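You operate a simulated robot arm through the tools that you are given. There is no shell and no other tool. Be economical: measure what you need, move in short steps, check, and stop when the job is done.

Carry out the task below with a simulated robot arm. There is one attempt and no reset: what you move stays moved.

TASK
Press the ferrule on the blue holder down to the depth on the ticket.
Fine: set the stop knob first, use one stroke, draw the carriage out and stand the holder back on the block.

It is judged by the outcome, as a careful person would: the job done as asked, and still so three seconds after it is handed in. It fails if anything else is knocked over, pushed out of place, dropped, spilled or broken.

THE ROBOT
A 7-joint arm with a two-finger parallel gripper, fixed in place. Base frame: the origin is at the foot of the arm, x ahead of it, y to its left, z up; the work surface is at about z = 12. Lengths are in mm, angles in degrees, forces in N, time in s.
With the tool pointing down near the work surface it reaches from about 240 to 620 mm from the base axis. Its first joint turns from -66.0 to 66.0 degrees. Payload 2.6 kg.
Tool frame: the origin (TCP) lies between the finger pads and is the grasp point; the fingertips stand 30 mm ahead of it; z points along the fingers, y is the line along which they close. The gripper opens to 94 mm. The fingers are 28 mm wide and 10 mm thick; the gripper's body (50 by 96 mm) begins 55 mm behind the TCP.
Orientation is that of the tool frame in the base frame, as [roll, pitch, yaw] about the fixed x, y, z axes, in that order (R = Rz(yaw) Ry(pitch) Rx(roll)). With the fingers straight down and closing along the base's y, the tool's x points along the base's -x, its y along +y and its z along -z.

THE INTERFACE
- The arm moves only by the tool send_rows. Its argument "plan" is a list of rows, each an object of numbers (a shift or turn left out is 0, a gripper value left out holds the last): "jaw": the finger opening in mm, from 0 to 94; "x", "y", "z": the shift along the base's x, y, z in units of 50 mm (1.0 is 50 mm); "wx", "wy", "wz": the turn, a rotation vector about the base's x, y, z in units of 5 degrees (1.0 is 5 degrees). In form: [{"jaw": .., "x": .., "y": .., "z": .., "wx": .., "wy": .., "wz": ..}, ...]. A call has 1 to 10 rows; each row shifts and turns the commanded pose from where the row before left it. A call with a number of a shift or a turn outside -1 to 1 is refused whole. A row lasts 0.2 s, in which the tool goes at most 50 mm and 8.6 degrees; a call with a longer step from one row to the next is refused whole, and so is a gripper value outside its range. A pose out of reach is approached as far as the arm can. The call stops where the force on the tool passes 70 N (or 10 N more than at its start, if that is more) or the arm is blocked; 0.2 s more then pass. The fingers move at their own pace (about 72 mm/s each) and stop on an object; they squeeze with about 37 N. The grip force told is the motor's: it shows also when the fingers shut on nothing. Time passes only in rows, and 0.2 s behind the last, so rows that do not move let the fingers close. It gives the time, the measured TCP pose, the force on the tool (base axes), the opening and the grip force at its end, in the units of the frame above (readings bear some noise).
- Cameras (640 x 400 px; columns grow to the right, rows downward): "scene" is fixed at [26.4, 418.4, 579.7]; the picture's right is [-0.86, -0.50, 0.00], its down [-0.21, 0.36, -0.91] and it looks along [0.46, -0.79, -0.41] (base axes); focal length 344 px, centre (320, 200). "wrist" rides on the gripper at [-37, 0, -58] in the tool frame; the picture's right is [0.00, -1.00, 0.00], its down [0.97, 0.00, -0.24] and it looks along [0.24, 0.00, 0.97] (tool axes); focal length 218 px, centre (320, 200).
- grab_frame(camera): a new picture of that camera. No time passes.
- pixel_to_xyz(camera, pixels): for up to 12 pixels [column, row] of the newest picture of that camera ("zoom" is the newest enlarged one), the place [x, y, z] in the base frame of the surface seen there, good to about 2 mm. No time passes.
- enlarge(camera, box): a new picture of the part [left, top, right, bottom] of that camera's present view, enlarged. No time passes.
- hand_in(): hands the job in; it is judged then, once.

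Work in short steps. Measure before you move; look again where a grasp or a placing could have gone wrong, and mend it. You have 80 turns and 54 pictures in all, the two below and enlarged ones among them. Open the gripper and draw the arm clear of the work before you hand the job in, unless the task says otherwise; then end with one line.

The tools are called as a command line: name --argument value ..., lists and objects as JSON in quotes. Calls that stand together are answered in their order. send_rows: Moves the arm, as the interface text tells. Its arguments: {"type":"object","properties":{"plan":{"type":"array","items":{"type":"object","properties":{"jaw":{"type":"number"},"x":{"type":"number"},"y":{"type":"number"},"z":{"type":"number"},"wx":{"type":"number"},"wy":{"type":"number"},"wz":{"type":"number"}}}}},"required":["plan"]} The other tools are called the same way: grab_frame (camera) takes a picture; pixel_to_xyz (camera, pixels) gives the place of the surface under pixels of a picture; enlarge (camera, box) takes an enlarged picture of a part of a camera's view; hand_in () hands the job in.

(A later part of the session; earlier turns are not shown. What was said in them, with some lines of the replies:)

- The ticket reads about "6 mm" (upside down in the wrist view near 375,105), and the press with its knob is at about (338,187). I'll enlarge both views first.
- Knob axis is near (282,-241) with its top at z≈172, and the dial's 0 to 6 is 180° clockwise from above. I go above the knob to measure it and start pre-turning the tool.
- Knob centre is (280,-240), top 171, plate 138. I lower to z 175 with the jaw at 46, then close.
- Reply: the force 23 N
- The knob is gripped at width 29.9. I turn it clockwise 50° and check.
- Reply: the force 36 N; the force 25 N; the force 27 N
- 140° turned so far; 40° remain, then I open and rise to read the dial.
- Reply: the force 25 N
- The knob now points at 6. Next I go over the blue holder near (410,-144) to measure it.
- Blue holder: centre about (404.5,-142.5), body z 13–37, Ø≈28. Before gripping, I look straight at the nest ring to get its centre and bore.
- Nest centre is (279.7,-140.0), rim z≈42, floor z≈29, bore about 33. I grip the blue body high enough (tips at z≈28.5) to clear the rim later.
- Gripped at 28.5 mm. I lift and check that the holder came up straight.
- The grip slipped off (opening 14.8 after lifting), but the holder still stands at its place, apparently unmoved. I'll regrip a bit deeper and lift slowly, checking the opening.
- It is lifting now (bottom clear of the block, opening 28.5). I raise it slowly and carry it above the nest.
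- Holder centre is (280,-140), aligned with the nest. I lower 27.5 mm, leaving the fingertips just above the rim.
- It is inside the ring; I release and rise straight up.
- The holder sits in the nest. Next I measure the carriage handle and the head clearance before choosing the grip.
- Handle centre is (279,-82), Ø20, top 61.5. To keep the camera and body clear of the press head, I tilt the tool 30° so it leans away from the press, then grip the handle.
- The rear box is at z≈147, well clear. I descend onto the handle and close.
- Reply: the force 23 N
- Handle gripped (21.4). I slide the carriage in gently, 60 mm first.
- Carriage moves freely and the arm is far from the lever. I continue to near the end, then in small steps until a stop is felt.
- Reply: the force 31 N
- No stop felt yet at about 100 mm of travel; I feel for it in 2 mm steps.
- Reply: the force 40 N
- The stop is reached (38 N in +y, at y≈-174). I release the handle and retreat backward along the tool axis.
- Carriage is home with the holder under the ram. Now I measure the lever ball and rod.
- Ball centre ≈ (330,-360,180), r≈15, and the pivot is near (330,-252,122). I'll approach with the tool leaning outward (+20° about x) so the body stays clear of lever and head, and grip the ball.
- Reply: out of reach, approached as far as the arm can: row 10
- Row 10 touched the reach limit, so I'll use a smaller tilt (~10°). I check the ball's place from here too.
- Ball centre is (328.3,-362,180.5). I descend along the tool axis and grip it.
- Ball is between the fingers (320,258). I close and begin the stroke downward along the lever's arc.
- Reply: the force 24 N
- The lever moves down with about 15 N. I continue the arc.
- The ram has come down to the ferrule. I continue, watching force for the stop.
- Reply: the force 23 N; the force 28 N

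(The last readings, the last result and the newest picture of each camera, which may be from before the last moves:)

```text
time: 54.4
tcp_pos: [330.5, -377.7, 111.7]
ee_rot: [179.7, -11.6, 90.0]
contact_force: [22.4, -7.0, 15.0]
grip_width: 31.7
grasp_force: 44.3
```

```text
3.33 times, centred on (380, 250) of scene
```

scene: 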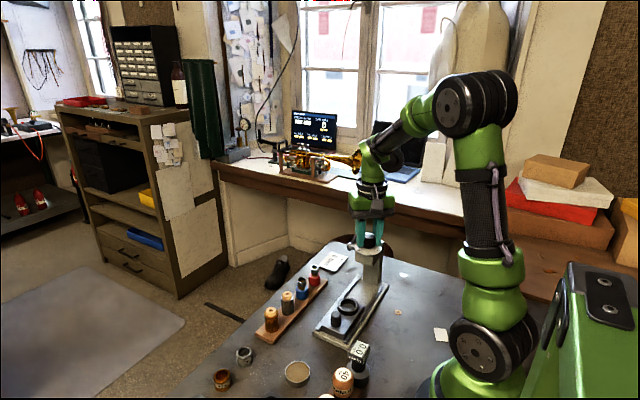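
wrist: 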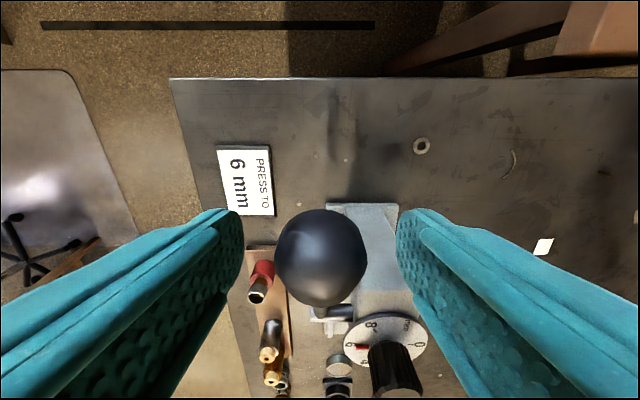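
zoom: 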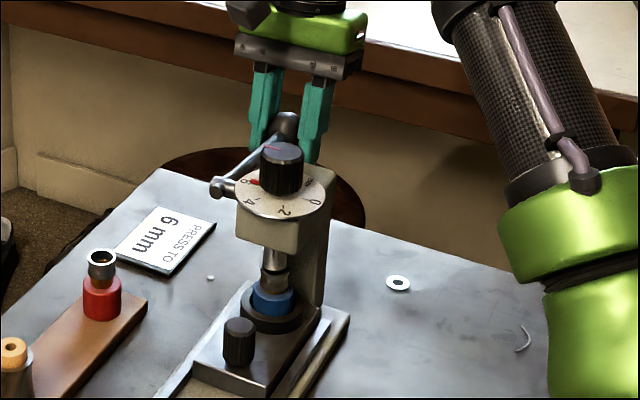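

The ferrule is going down; no stop yet. I continue in small steps.

send_rows --plan '[{"y": 0.02, "z": -0.1}, {"y": 0.025, "z": -0.1}, {"y": 0.03, "z": -0.1}, {}]'

send_rows --plan '[{"y": 0.033, "z": -0.1}, {"y": 0.036, "z": -0.1}, {"y": 0.04, "z": -0.1}, {}]'

enlarge --camera "scene" --box '[320, 190, 440, 310]'

```text
time: 55.4
tcp_pos: [330.6, -375.8, 103.1]
ee_rot: [179.4, -10.8, 90.1]
contact_force: [14.4, -13.5, 35.9]
grip_width: 31.5
grasp_force: 44.5
```

```text
time: 56.4
tcp_pos: [330.5, -368.5, 86.2]
ee_rot: [179.6, -10.8, 90.2]
contact_force: [14.2, -25.7, 21.6]
grip_width: 31.5
grasp_force: 44.5
```

```text
3.33 times, centred on (380, 250) of scene
```

zoom: 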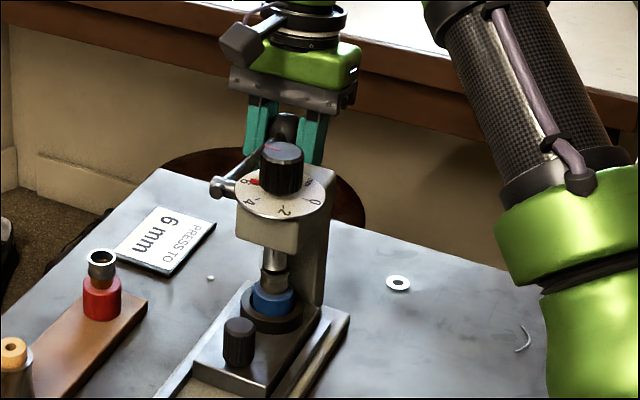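

The ball seems not to have moved in the last step while the fingers slid down over it, so maybe the stop is reached. I look close at the ferrule and lever.

enlarge --camera "scene" --box '[390, 215, 430, 310]'

enlarge --camera "scene" --box '[390, 205, 440, 240]'

```text
4.21 times, centred on (410, 262) of scene
```

zoom: 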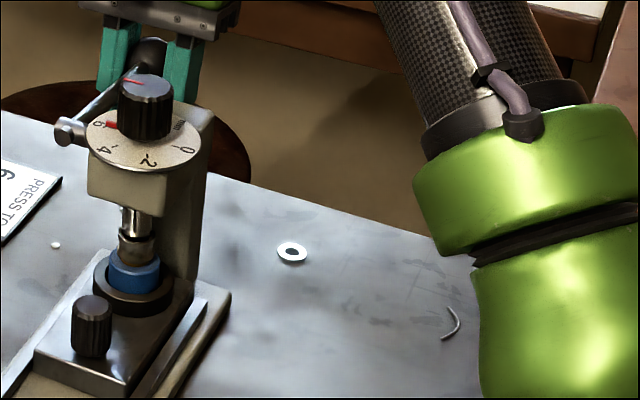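

```text
11.43 times, centred on (415, 222) of scene
```

zoom: 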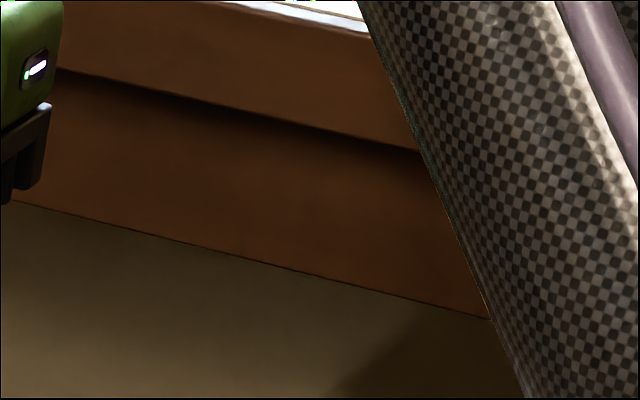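

enlarge --camera "scene" --box '[340, 215, 400, 295]'

```text
5.00 times, centred on (370, 255) of scene
```

zoom: 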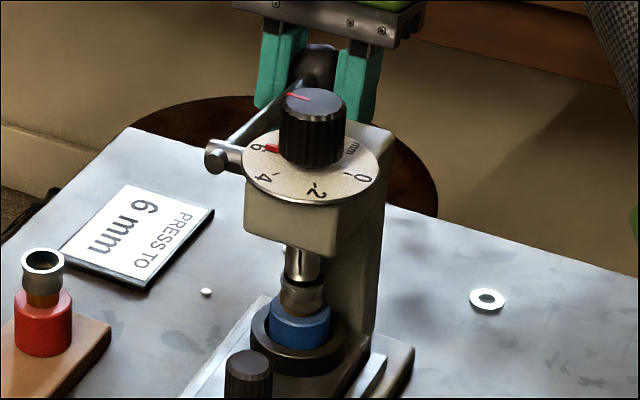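

pixel_to_xyz --camera "zoom" --pixels '[[300, 283], [300, 290], [300, 300], [300, 308], [300, 316], [300, 325], [318, 55], [300, 275], [300, 260], [43, 258], [43, 275], [43, 302]]'

```text
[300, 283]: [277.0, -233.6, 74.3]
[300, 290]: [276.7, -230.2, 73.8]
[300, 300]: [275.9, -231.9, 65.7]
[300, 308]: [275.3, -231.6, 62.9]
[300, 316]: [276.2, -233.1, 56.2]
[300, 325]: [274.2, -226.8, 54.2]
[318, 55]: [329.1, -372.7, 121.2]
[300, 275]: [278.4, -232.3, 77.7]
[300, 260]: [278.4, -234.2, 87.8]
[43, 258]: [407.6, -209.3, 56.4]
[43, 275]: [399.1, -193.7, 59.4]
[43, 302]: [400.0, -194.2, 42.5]
```

The ferrule top is about 5–6 mm lower and the lever resists, but I want to confirm the hard stop within this same stroke. I keep pushing down without releasing and watch the force.

send_rows --plan '[{"y": -0.02, "z": -0.1}, {"z": -0.1}, {"z": -0.1}, {}]'

enlarge --camera "scene" --box '[340, 215, 400, 295]'

```text
time: 57.4
tcp_pos: [331.6, -367.3, 71.2]
ee_rot: [179.4, -11.4, 90.2]
contact_force: [-0.1, -0.4, 39.8]
grip_width: 31.4
grasp_force: 45.2
```

```text
5.00 times, centred on (370, 255) of scene
```

zoom: 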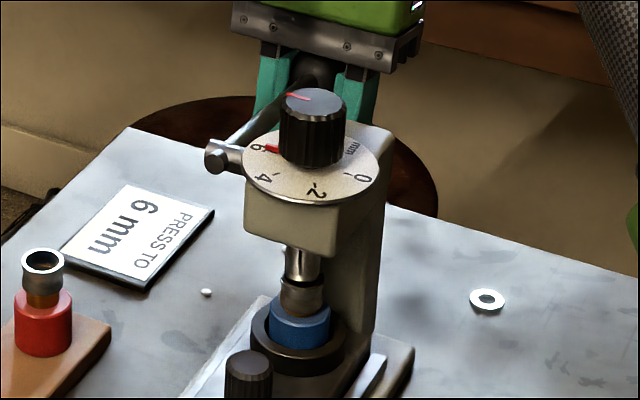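

Lever and ferrule unchanged at 40 N. One more push so the palm bears on the ball.

send_rows --plan '[{"z": -0.1}, {"z": -0.1}, {"z": -0.06}, {}]'

enlarge --camera "scene" --box '[340, 215, 400, 295]'

```text
time: 57.9
tcp_pos: [330.7, -368.0, 68.1]
ee_rot: [179.3, -11.4, 89.9]
contact_force: [-8.1, 9.5, 14.5]
grip_width: 31.3
grasp_force: 45.2
stopped in row 2: the force on the tool passed its limit (the readings are from after the stop); the commanded pose is now the measured one
```

```text
5.00 times, centred on (370, 255) of scene
```

zoom: 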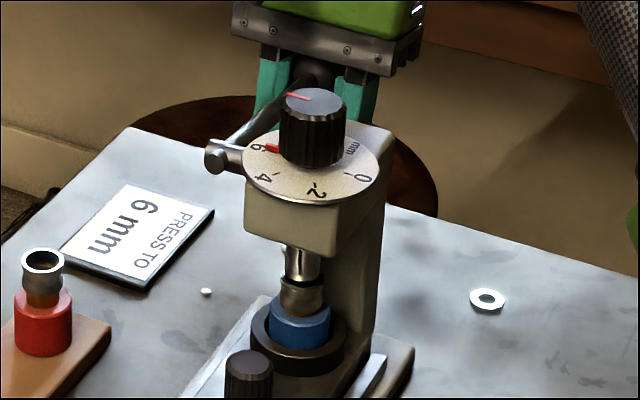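

The force limit tripped with no further lever movement: the stop is firmly reached. I now raise the lever back along its arc while still holding it.

send_rows --plan '[{"y": -0.02, "z": 0.2}, {"y": -0.01, "z": 0.2}, {"z": 0.2}, {"y": 0.02, "z": 0.2}, {"y": 0.04, "z": 0.2}, {"y": 0.06, "z": 0.2}, {"y": 0.08, "z": 0.2}, {"y": 0.05, "z": 0.1}, {}]'

enlarge --camera "scene" --box '[320, 190, 420, 290]'

```text
time: 59.9
tcp_pos: [331.0, -357.7, 141.9]
ee_rot: [179.2, -11.2, 89.9]
contact_force: [9.0, -5.3, -8.1]
grip_width: 31.1
grasp_force: 44.7
```

```text
4.00 times, centred on (370, 240) of scene
```

zoom: 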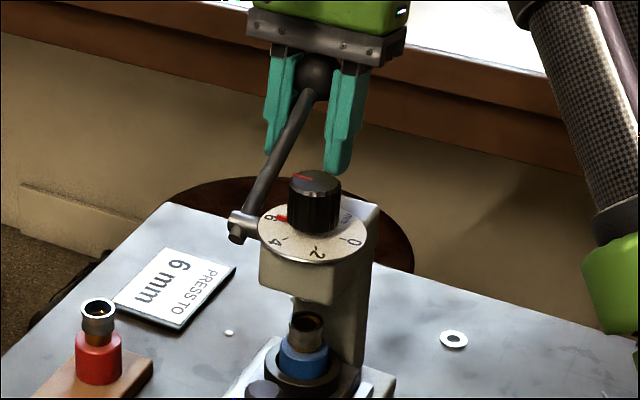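

Lever is up again and the ram is off the ferrule. A small extra lift to the top, then I open and withdraw.

send_rows --plan '[{"y": 0.02, "z": 0.06}, {}, {"jaw": 64}, {}, {"y": -0.1, "z": 0.5}, {"y": -0.15, "z": 0.75}, {"y": -0.1, "z": 0.75}, {"y": 0.3, "z": 0.4}, {}]'

enlarge --camera "scene" --box '[320, 190, 420, 290]'

```text
time: 61.9
tcp_pos: [330.8, -359.8, 265.6]
ee_rot: [179.3, -11.2, 89.9]
contact_force: [0.0, -0.4, -0.3]
grip_width: 64.1
grasp_force: 0.0
```

```text
4.00 times, centred on (370, 240) of scene
```

zoom: 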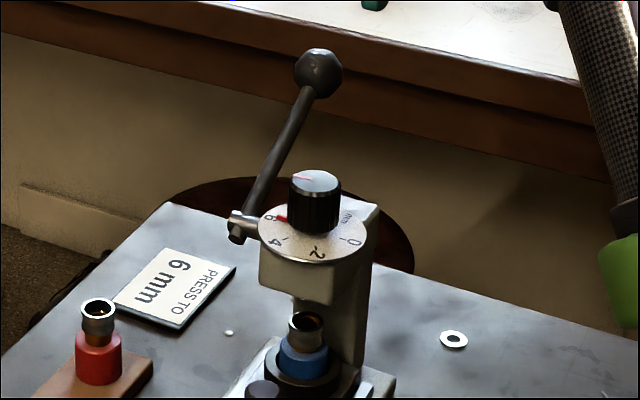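

Lever stays up, ram clear, ferrule visibly deeper. I return to the carriage handle via the earlier retreat pose.

send_rows --plan '[{"jaw": 48, "x": -0.128, "y": 0.646, "z": 0.2, "wx": -1, "wy": 0.14}, {"x": -0.128, "y": 0.646, "wx": -1}, {"x": -0.128, "y": 0.646, "wx": -1}, {"x": -0.128, "y": 0.646, "wx": -1}, {"x": -0.128, "y": 0.646, "wx": -1}, {"x": -0.128, "y": 0.646, "wx": -1}, {"x": -0.128, "y": 0.646, "wx": -1}, {"x": -0.128, "y": 0.648, "wx": -1}, {"wx": -0.24}, {}]'

send_rows --plan '[{"z": -0.55}, {"z": -0.55}, {"z": -0.56}, {}]'

grab_frame --camera "wrist"

```text
time: 64.1
tcp_pos: [279.8, -98.5, 274.1]
ee_rot: [179.9, 29.9, 89.7]
contact_force: [0.6, 1.0, 0.5]
grip_width: 48.0
grasp_force: 0.1
```

```text
time: 65.1
tcp_pos: [279.7, -100.8, 192.3]
ee_rot: [180.0, 29.9, 89.8]
contact_force: [0.2, 0.3, -1.0]
grip_width: 48.1
grasp_force: 0.0
```

```text
6 pictures are left
```

wrist: 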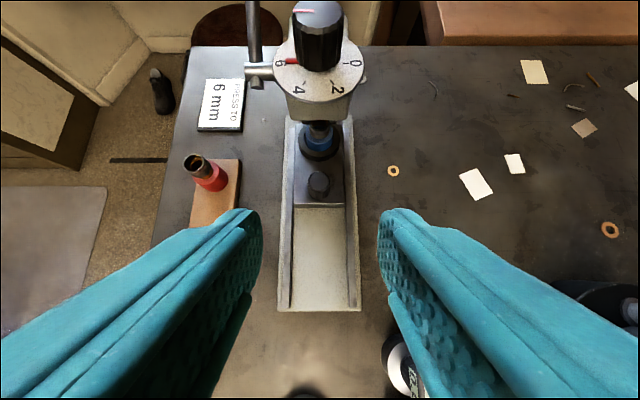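

The view matches the earlier retreat pose. I go back in along the same line and grip the handle.

send_rows --plan '[{"y": -0.4, "z": -0.6}, {"y": -0.4, "z": -0.7}, {"y": -0.4, "z": -0.7}, {"y": -0.28, "z": -0.49}, {}, {"jaw": 5}, {}, {}, {}]'

```text
time: 67.1
tcp_pos: [279.1, -173.6, 66.1]
ee_rot: [-180.0, 30.0, 89.9]
contact_force: [10.7, -1.9, -15.9]
grip_width: 21.4
grasp_force: 45.0
```

Gripped (21.4). I draw the carriage out 101 mm gently.

send_rows --plan '[{"y": 0.1}, {"y": 0.16}, {"y": 0.16}, {"y": 0.16}, {"y": 0.16}, {"y": 0.16}, {"y": 0.16}, {}]'

send_rows --plan '[{"y": 0.16}, {"y": 0.16}, {"y": 0.16}, {"y": 0.16}, {"y": 0.16}, {"y": 0.12}, {"y": 0.04}, {}]'

```text
time: 68.9
tcp_pos: [279.7, -121.7, 67.9]
ee_rot: [179.9, 29.7, 90.0]
contact_force: [17.0, -0.5, -37.1]
grip_width: 21.7
grasp_force: 45.2
```

```text
time: 70.7
tcp_pos: [279.7, -75.2, 67.8]
ee_rot: [179.9, 30.1, 89.6]
contact_force: [14.3, -27.1, -28.7]
grip_width: 21.6
grasp_force: 45.5
```

The carriage is at its outer stop (-27 N). I release, retreat, level the tool and look at the nest.

send_rows --plan '[{"y": -0.03, "jaw": 54}, {}, {}, {"y": 0.4, "z": 0.7}, {"y": 0.5, "z": 0.9, "wx": 1}, {"wx": 1}, {"y": -0.4, "z": 0.2, "wx": 1}, {"y": -0.4, "wx": 1}, {"y": -0.4, "wx": 1}, {"y": -0.2, "wx": 1}]'

grab_frame --camera "wrist"

```text
refused: row 5 steps farther than a row can; nothing moved
```

```text
5 pictures are left
```

wrist: 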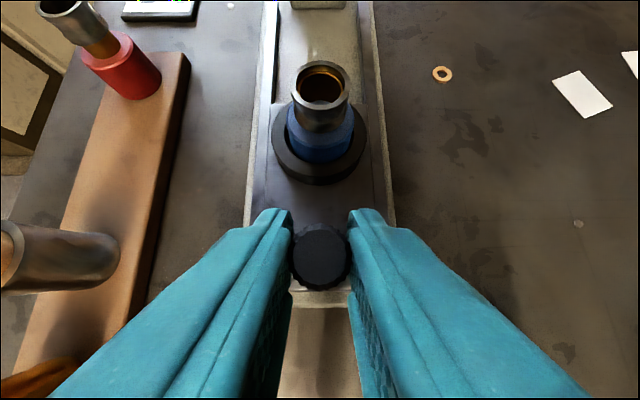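

send_rows --plan '[{"y": -0.03, "jaw": 54}, {}, {}, {"y": 0.4, "z": 0.7}, {"y": 0.4, "z": 0.7, "wx": 1}, {"z": 0.3, "wx": 1}, {"y": -0.4, "z": 0.1, "wx": 1}, {"y": -0.4, "wx": 1}, {"y": -0.4, "wx": 1}, {"y": -0.1, "wx": 1}]'

grab_frame --camera "wrist"

```text
time: 72.9
tcp_pos: [280.5, -98.2, 157.0]
ee_rot: [180.0, -0.3, 89.8]
contact_force: [0.3, -0.2, -0.5]
grip_width: 53.8
grasp_force: 0.1
```

```text
4 pictures are left
```

wrist: 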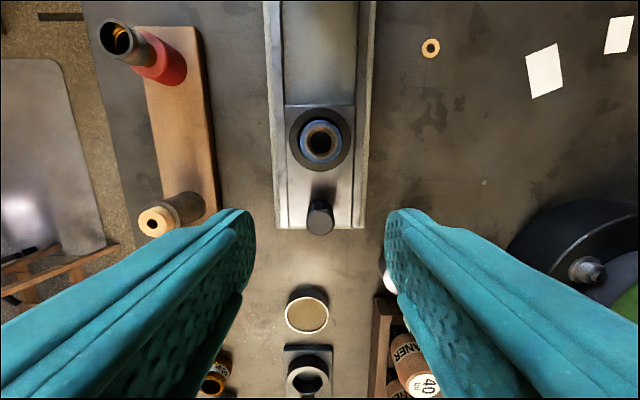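

pixel_to_xyz --camera "wrist" --pixels '[[320, 126], [306, 143], [337, 143], [321, 127], [321, 155], [300, 138], [342, 138], [320, 162], [298, 140], [345, 140], [321, 114], [321, 167]]'

```text
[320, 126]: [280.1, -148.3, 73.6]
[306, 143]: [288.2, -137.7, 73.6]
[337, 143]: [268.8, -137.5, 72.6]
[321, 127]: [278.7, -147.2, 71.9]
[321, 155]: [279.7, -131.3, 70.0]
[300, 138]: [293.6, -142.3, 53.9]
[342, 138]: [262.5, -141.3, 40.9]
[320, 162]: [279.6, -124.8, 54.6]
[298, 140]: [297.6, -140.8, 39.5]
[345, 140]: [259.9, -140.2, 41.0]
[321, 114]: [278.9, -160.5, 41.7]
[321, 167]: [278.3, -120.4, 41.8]
```

Ferrule top is now z≈73 versus 79 before, so about 6 mm. I move over the holder (279.3,-139.7) and descend to just above the rim.

send_rows --plan '[{"x": -0.01, "y": -0.4}, {"y": -0.416}, {"z": -0.5}, {"z": -0.5}, {"z": -0.5}, {"z": -0.14}, {}, {}]'

send_rows --plan '[{}]'

send_rows --plan '[{}]'

```text
time: 74.7
tcp_pos: [278.2, -140.4, 75.7]
ee_rot: [-179.9, -0.1, 90.0]
contact_force: [-0.4, 1.2, -0.2]
grip_width: 53.8
grasp_force: 0.0
```

```text
time: 75.1
tcp_pos: [279.6, -141.0, 74.8]
ee_rot: [-179.8, -0.1, 89.7]
contact_force: [0.8, 0.1, -0.1]
grip_width: 53.9
grasp_force: 0.0
```

```text
time: 75.5
tcp_pos: [278.9, -141.4, 75.3]
ee_rot: [-179.9, -0.1, 89.8]
contact_force: [-0.3, -0.5, 0.1]
grip_width: 54.2
grasp_force: 0.0
```

Averaged pose is z 75.3, y -140.9. I lower 2.6 mm, close, then lift slowly.

send_rows --plan '[{"y": 0.016, "z": -0.03}, {"z": -0.024}, {}, {"jaw": 5}, {}, {}, {}, {}]'

send_rows --plan '[{"z": 0.02}, {"z": 0.02}, {"z": 0.03}, {"z": 0.03}, {"z": 0.03}, {"z": 0.04}, {"z": 0.05}, {}]'

```text
time: 77.3
tcp_pos: [278.4, -139.8, 72.5]
ee_rot: [-179.9, -0.1, 89.7]
contact_force: [0.7, -1.5, 0.4]
grip_width: 28.7
grasp_force: 37.4
```

```text
time: 79.1
tcp_pos: [278.6, -138.8, 82.8]
ee_rot: [-179.8, -0.1, 89.8]
contact_force: [-0.1, -1.2, -0.7]
grip_width: 28.8
grasp_force: 36.7
```

Still held (28.8). I continue lifting slowly and check the opening.

send_rows --plan '[{"z": 0.08}, {"z": 0.1}, {"z": 0.12}, {"z": 0.12}, {"z": 0.12}, {"z": 0.06}, {}]'

grab_frame --camera "wrist"

```text
time: 80.7
tcp_pos: [278.3, -139.7, 113.7]
ee_rot: [-179.9, -0.2, 89.8]
contact_force: [0.8, 0.6, -1.4]
grip_width: 29.1
grasp_force: 36.9
```

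```text
3 pictures are left
```

wrist: 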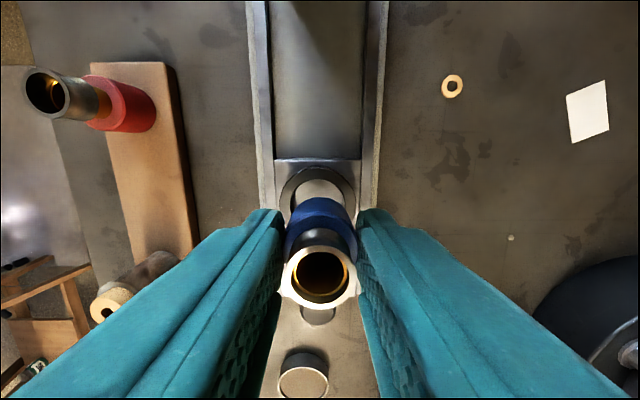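

pixel_to_xyz --camera "wrist" --pixels '[[289, 275], [353, 275], [321, 299], [321, 250], [320, 199], [306, 210], [336, 210], [130, 75], [150, 240], [185, 200], [110, 200]]'

```text
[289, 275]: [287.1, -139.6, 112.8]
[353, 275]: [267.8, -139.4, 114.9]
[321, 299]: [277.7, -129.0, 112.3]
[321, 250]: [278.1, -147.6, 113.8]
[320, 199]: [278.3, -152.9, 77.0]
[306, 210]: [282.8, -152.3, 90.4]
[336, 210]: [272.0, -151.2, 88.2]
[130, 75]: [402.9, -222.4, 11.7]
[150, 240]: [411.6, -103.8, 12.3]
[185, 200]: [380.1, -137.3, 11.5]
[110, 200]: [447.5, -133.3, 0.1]
```

Holder centre is (278,-139.5) with its bottom at ≈69. I carry it to (404.5,-142.5) above the block.

send_rows --plan '[{"x": 0.2}, {"x": 0.3}, {"x": 0.3}, {"x": 0.3}, {"x": 0.3}, {"x": 0.3}, {"x": 0.3}, {"x": 0.3}, {"x": 0.22, "y": -0.06}, {}]'

send_rows --plan '[{"z": -0.15}, {"z": -0.2}, {"z": -0.2}, {"z": -0.2}, {"z": -0.15}, {"z": -0.08}, {"z": -0.06}, {}]'

enlarge --camera "scene" --box '[270, 255, 330, 315]'

```text
time: 82.9
tcp_pos: [405.3, -143.6, 114.1]
ee_rot: [-179.8, -0.1, 89.9]
contact_force: [-0.4, -0.2, -1.9]
grip_width: 28.9
grasp_force: 37.2
```

```text
time: 84.7
tcp_pos: [404.7, -142.1, 60.5]
ee_rot: [-179.9, -0.1, 89.9]
contact_force: [-0.5, -0.1, -0.9]
grip_width: 28.5
grasp_force: 37.2
```

```text
6.67 times, centred on (300, 285) of scene
```

zoom: 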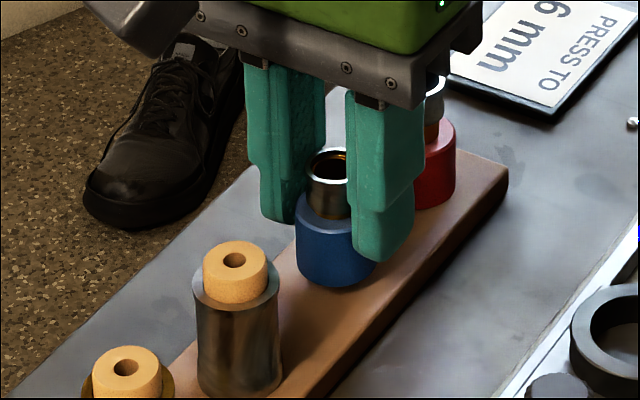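

Bottom is still about 5 mm above the block. I lower in 1 mm steps, feeling for contact.

send_rows --plan '[{"z": -0.03}, {"z": -0.03}, {"z": -0.02}, {}]'

send_rows --plan '[{"z": -0.015}, {}]'

send_rows --plan '[{"z": -0.015}, {}]'

```text
time: 85.7
tcp_pos: [404.7, -143.1, 58.2]
ee_rot: [-179.9, -0.1, 89.9]
contact_force: [-0.5, -1.0, -1.0]
grip_width: 28.5
grasp_force: 37.1
```

```text
time: 86.3
tcp_pos: [404.3, -141.9, 57.3]
ee_rot: [-179.9, -0.1, 89.8]
contact_force: [-0.1, 0.5, -1.4]
grip_width: 28.7
grasp_force: 37.3
```

```text
time: 86.9
tcp_pos: [404.9, -142.3, 56.0]
ee_rot: [-179.9, -0.2, 89.7]
contact_force: [0.0, -0.4, -1.6]
grip_width: 28.9
grasp_force: 37.0
```

send_rows --plan '[{"z": -0.016}, {}]'

send_rows --plan '[{"z": -0.016}, {}]'

```text
time: 87.5
tcp_pos: [404.1, -142.8, 55.1]
ee_rot: [-179.9, -0.2, 89.8]
contact_force: [-0.8, -0.3, 0.3]
grip_width: 28.7
grasp_force: 37.2
```

```text
time: 88.1
tcp_pos: [405.1, -143.7, 55.4]
ee_rot: [180.0, -0.1, 89.8]
contact_force: [-5.0, 1.5, 17.7]
grip_width: 28.7
grasp_force: 37.1
```

Contact: 17.7 N upward, so the holder is on the block. I ease up slightly, release, and withdraw straight up.

send_rows --plan '[{"z": 0.012}, {"jaw": 50}, {}, {}, {"z": 0.4}, {"z": 0.9}, {"z": 0.9}, {"z": 0.9}, {"x": -0.5}, {}]'

grab_frame --camera "scene"

```text
time: 90.3
tcp_pos: [378.7, -142.4, 210.5]
ee_rot: [-179.9, -0.1, 89.9]
contact_force: [-0.2, 0.8, -0.1]
grip_width: 49.6
grasp_force: 0.0
```

```text
1 pictures are left
```

scene: 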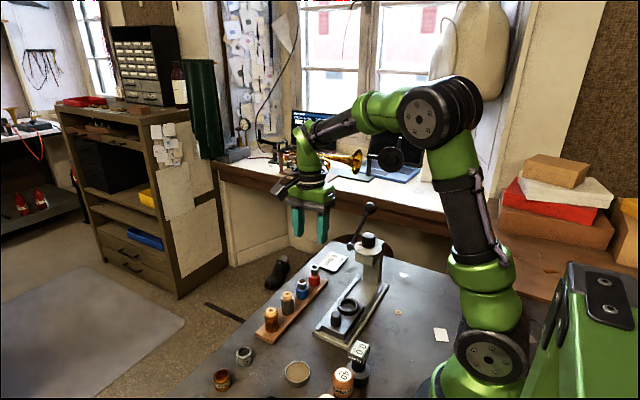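

enlarge --camera "scene" --box '[250, 220, 390, 340]'

```text
3.33 times, centred on (320, 280) of scene
```

zoom: 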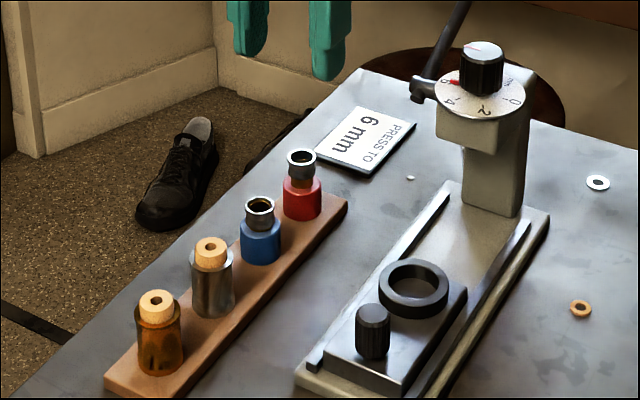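

The blue holder stands upright on the block with its ferrule pressed. The carriage is out, the lever is up, and the arm is clear with the gripper open.

hand_in

```text
The job is handed in.
```

I set the stop knob to 6 mm and pressed the blue holder's ferrule to the stop in one stroke. It went down by about 6 mm, measured to roughly 2 mm. The carriage is drawn out and the holder is standing back on the block, though my first attempt to lift the holder slipped off without visibly moving it.
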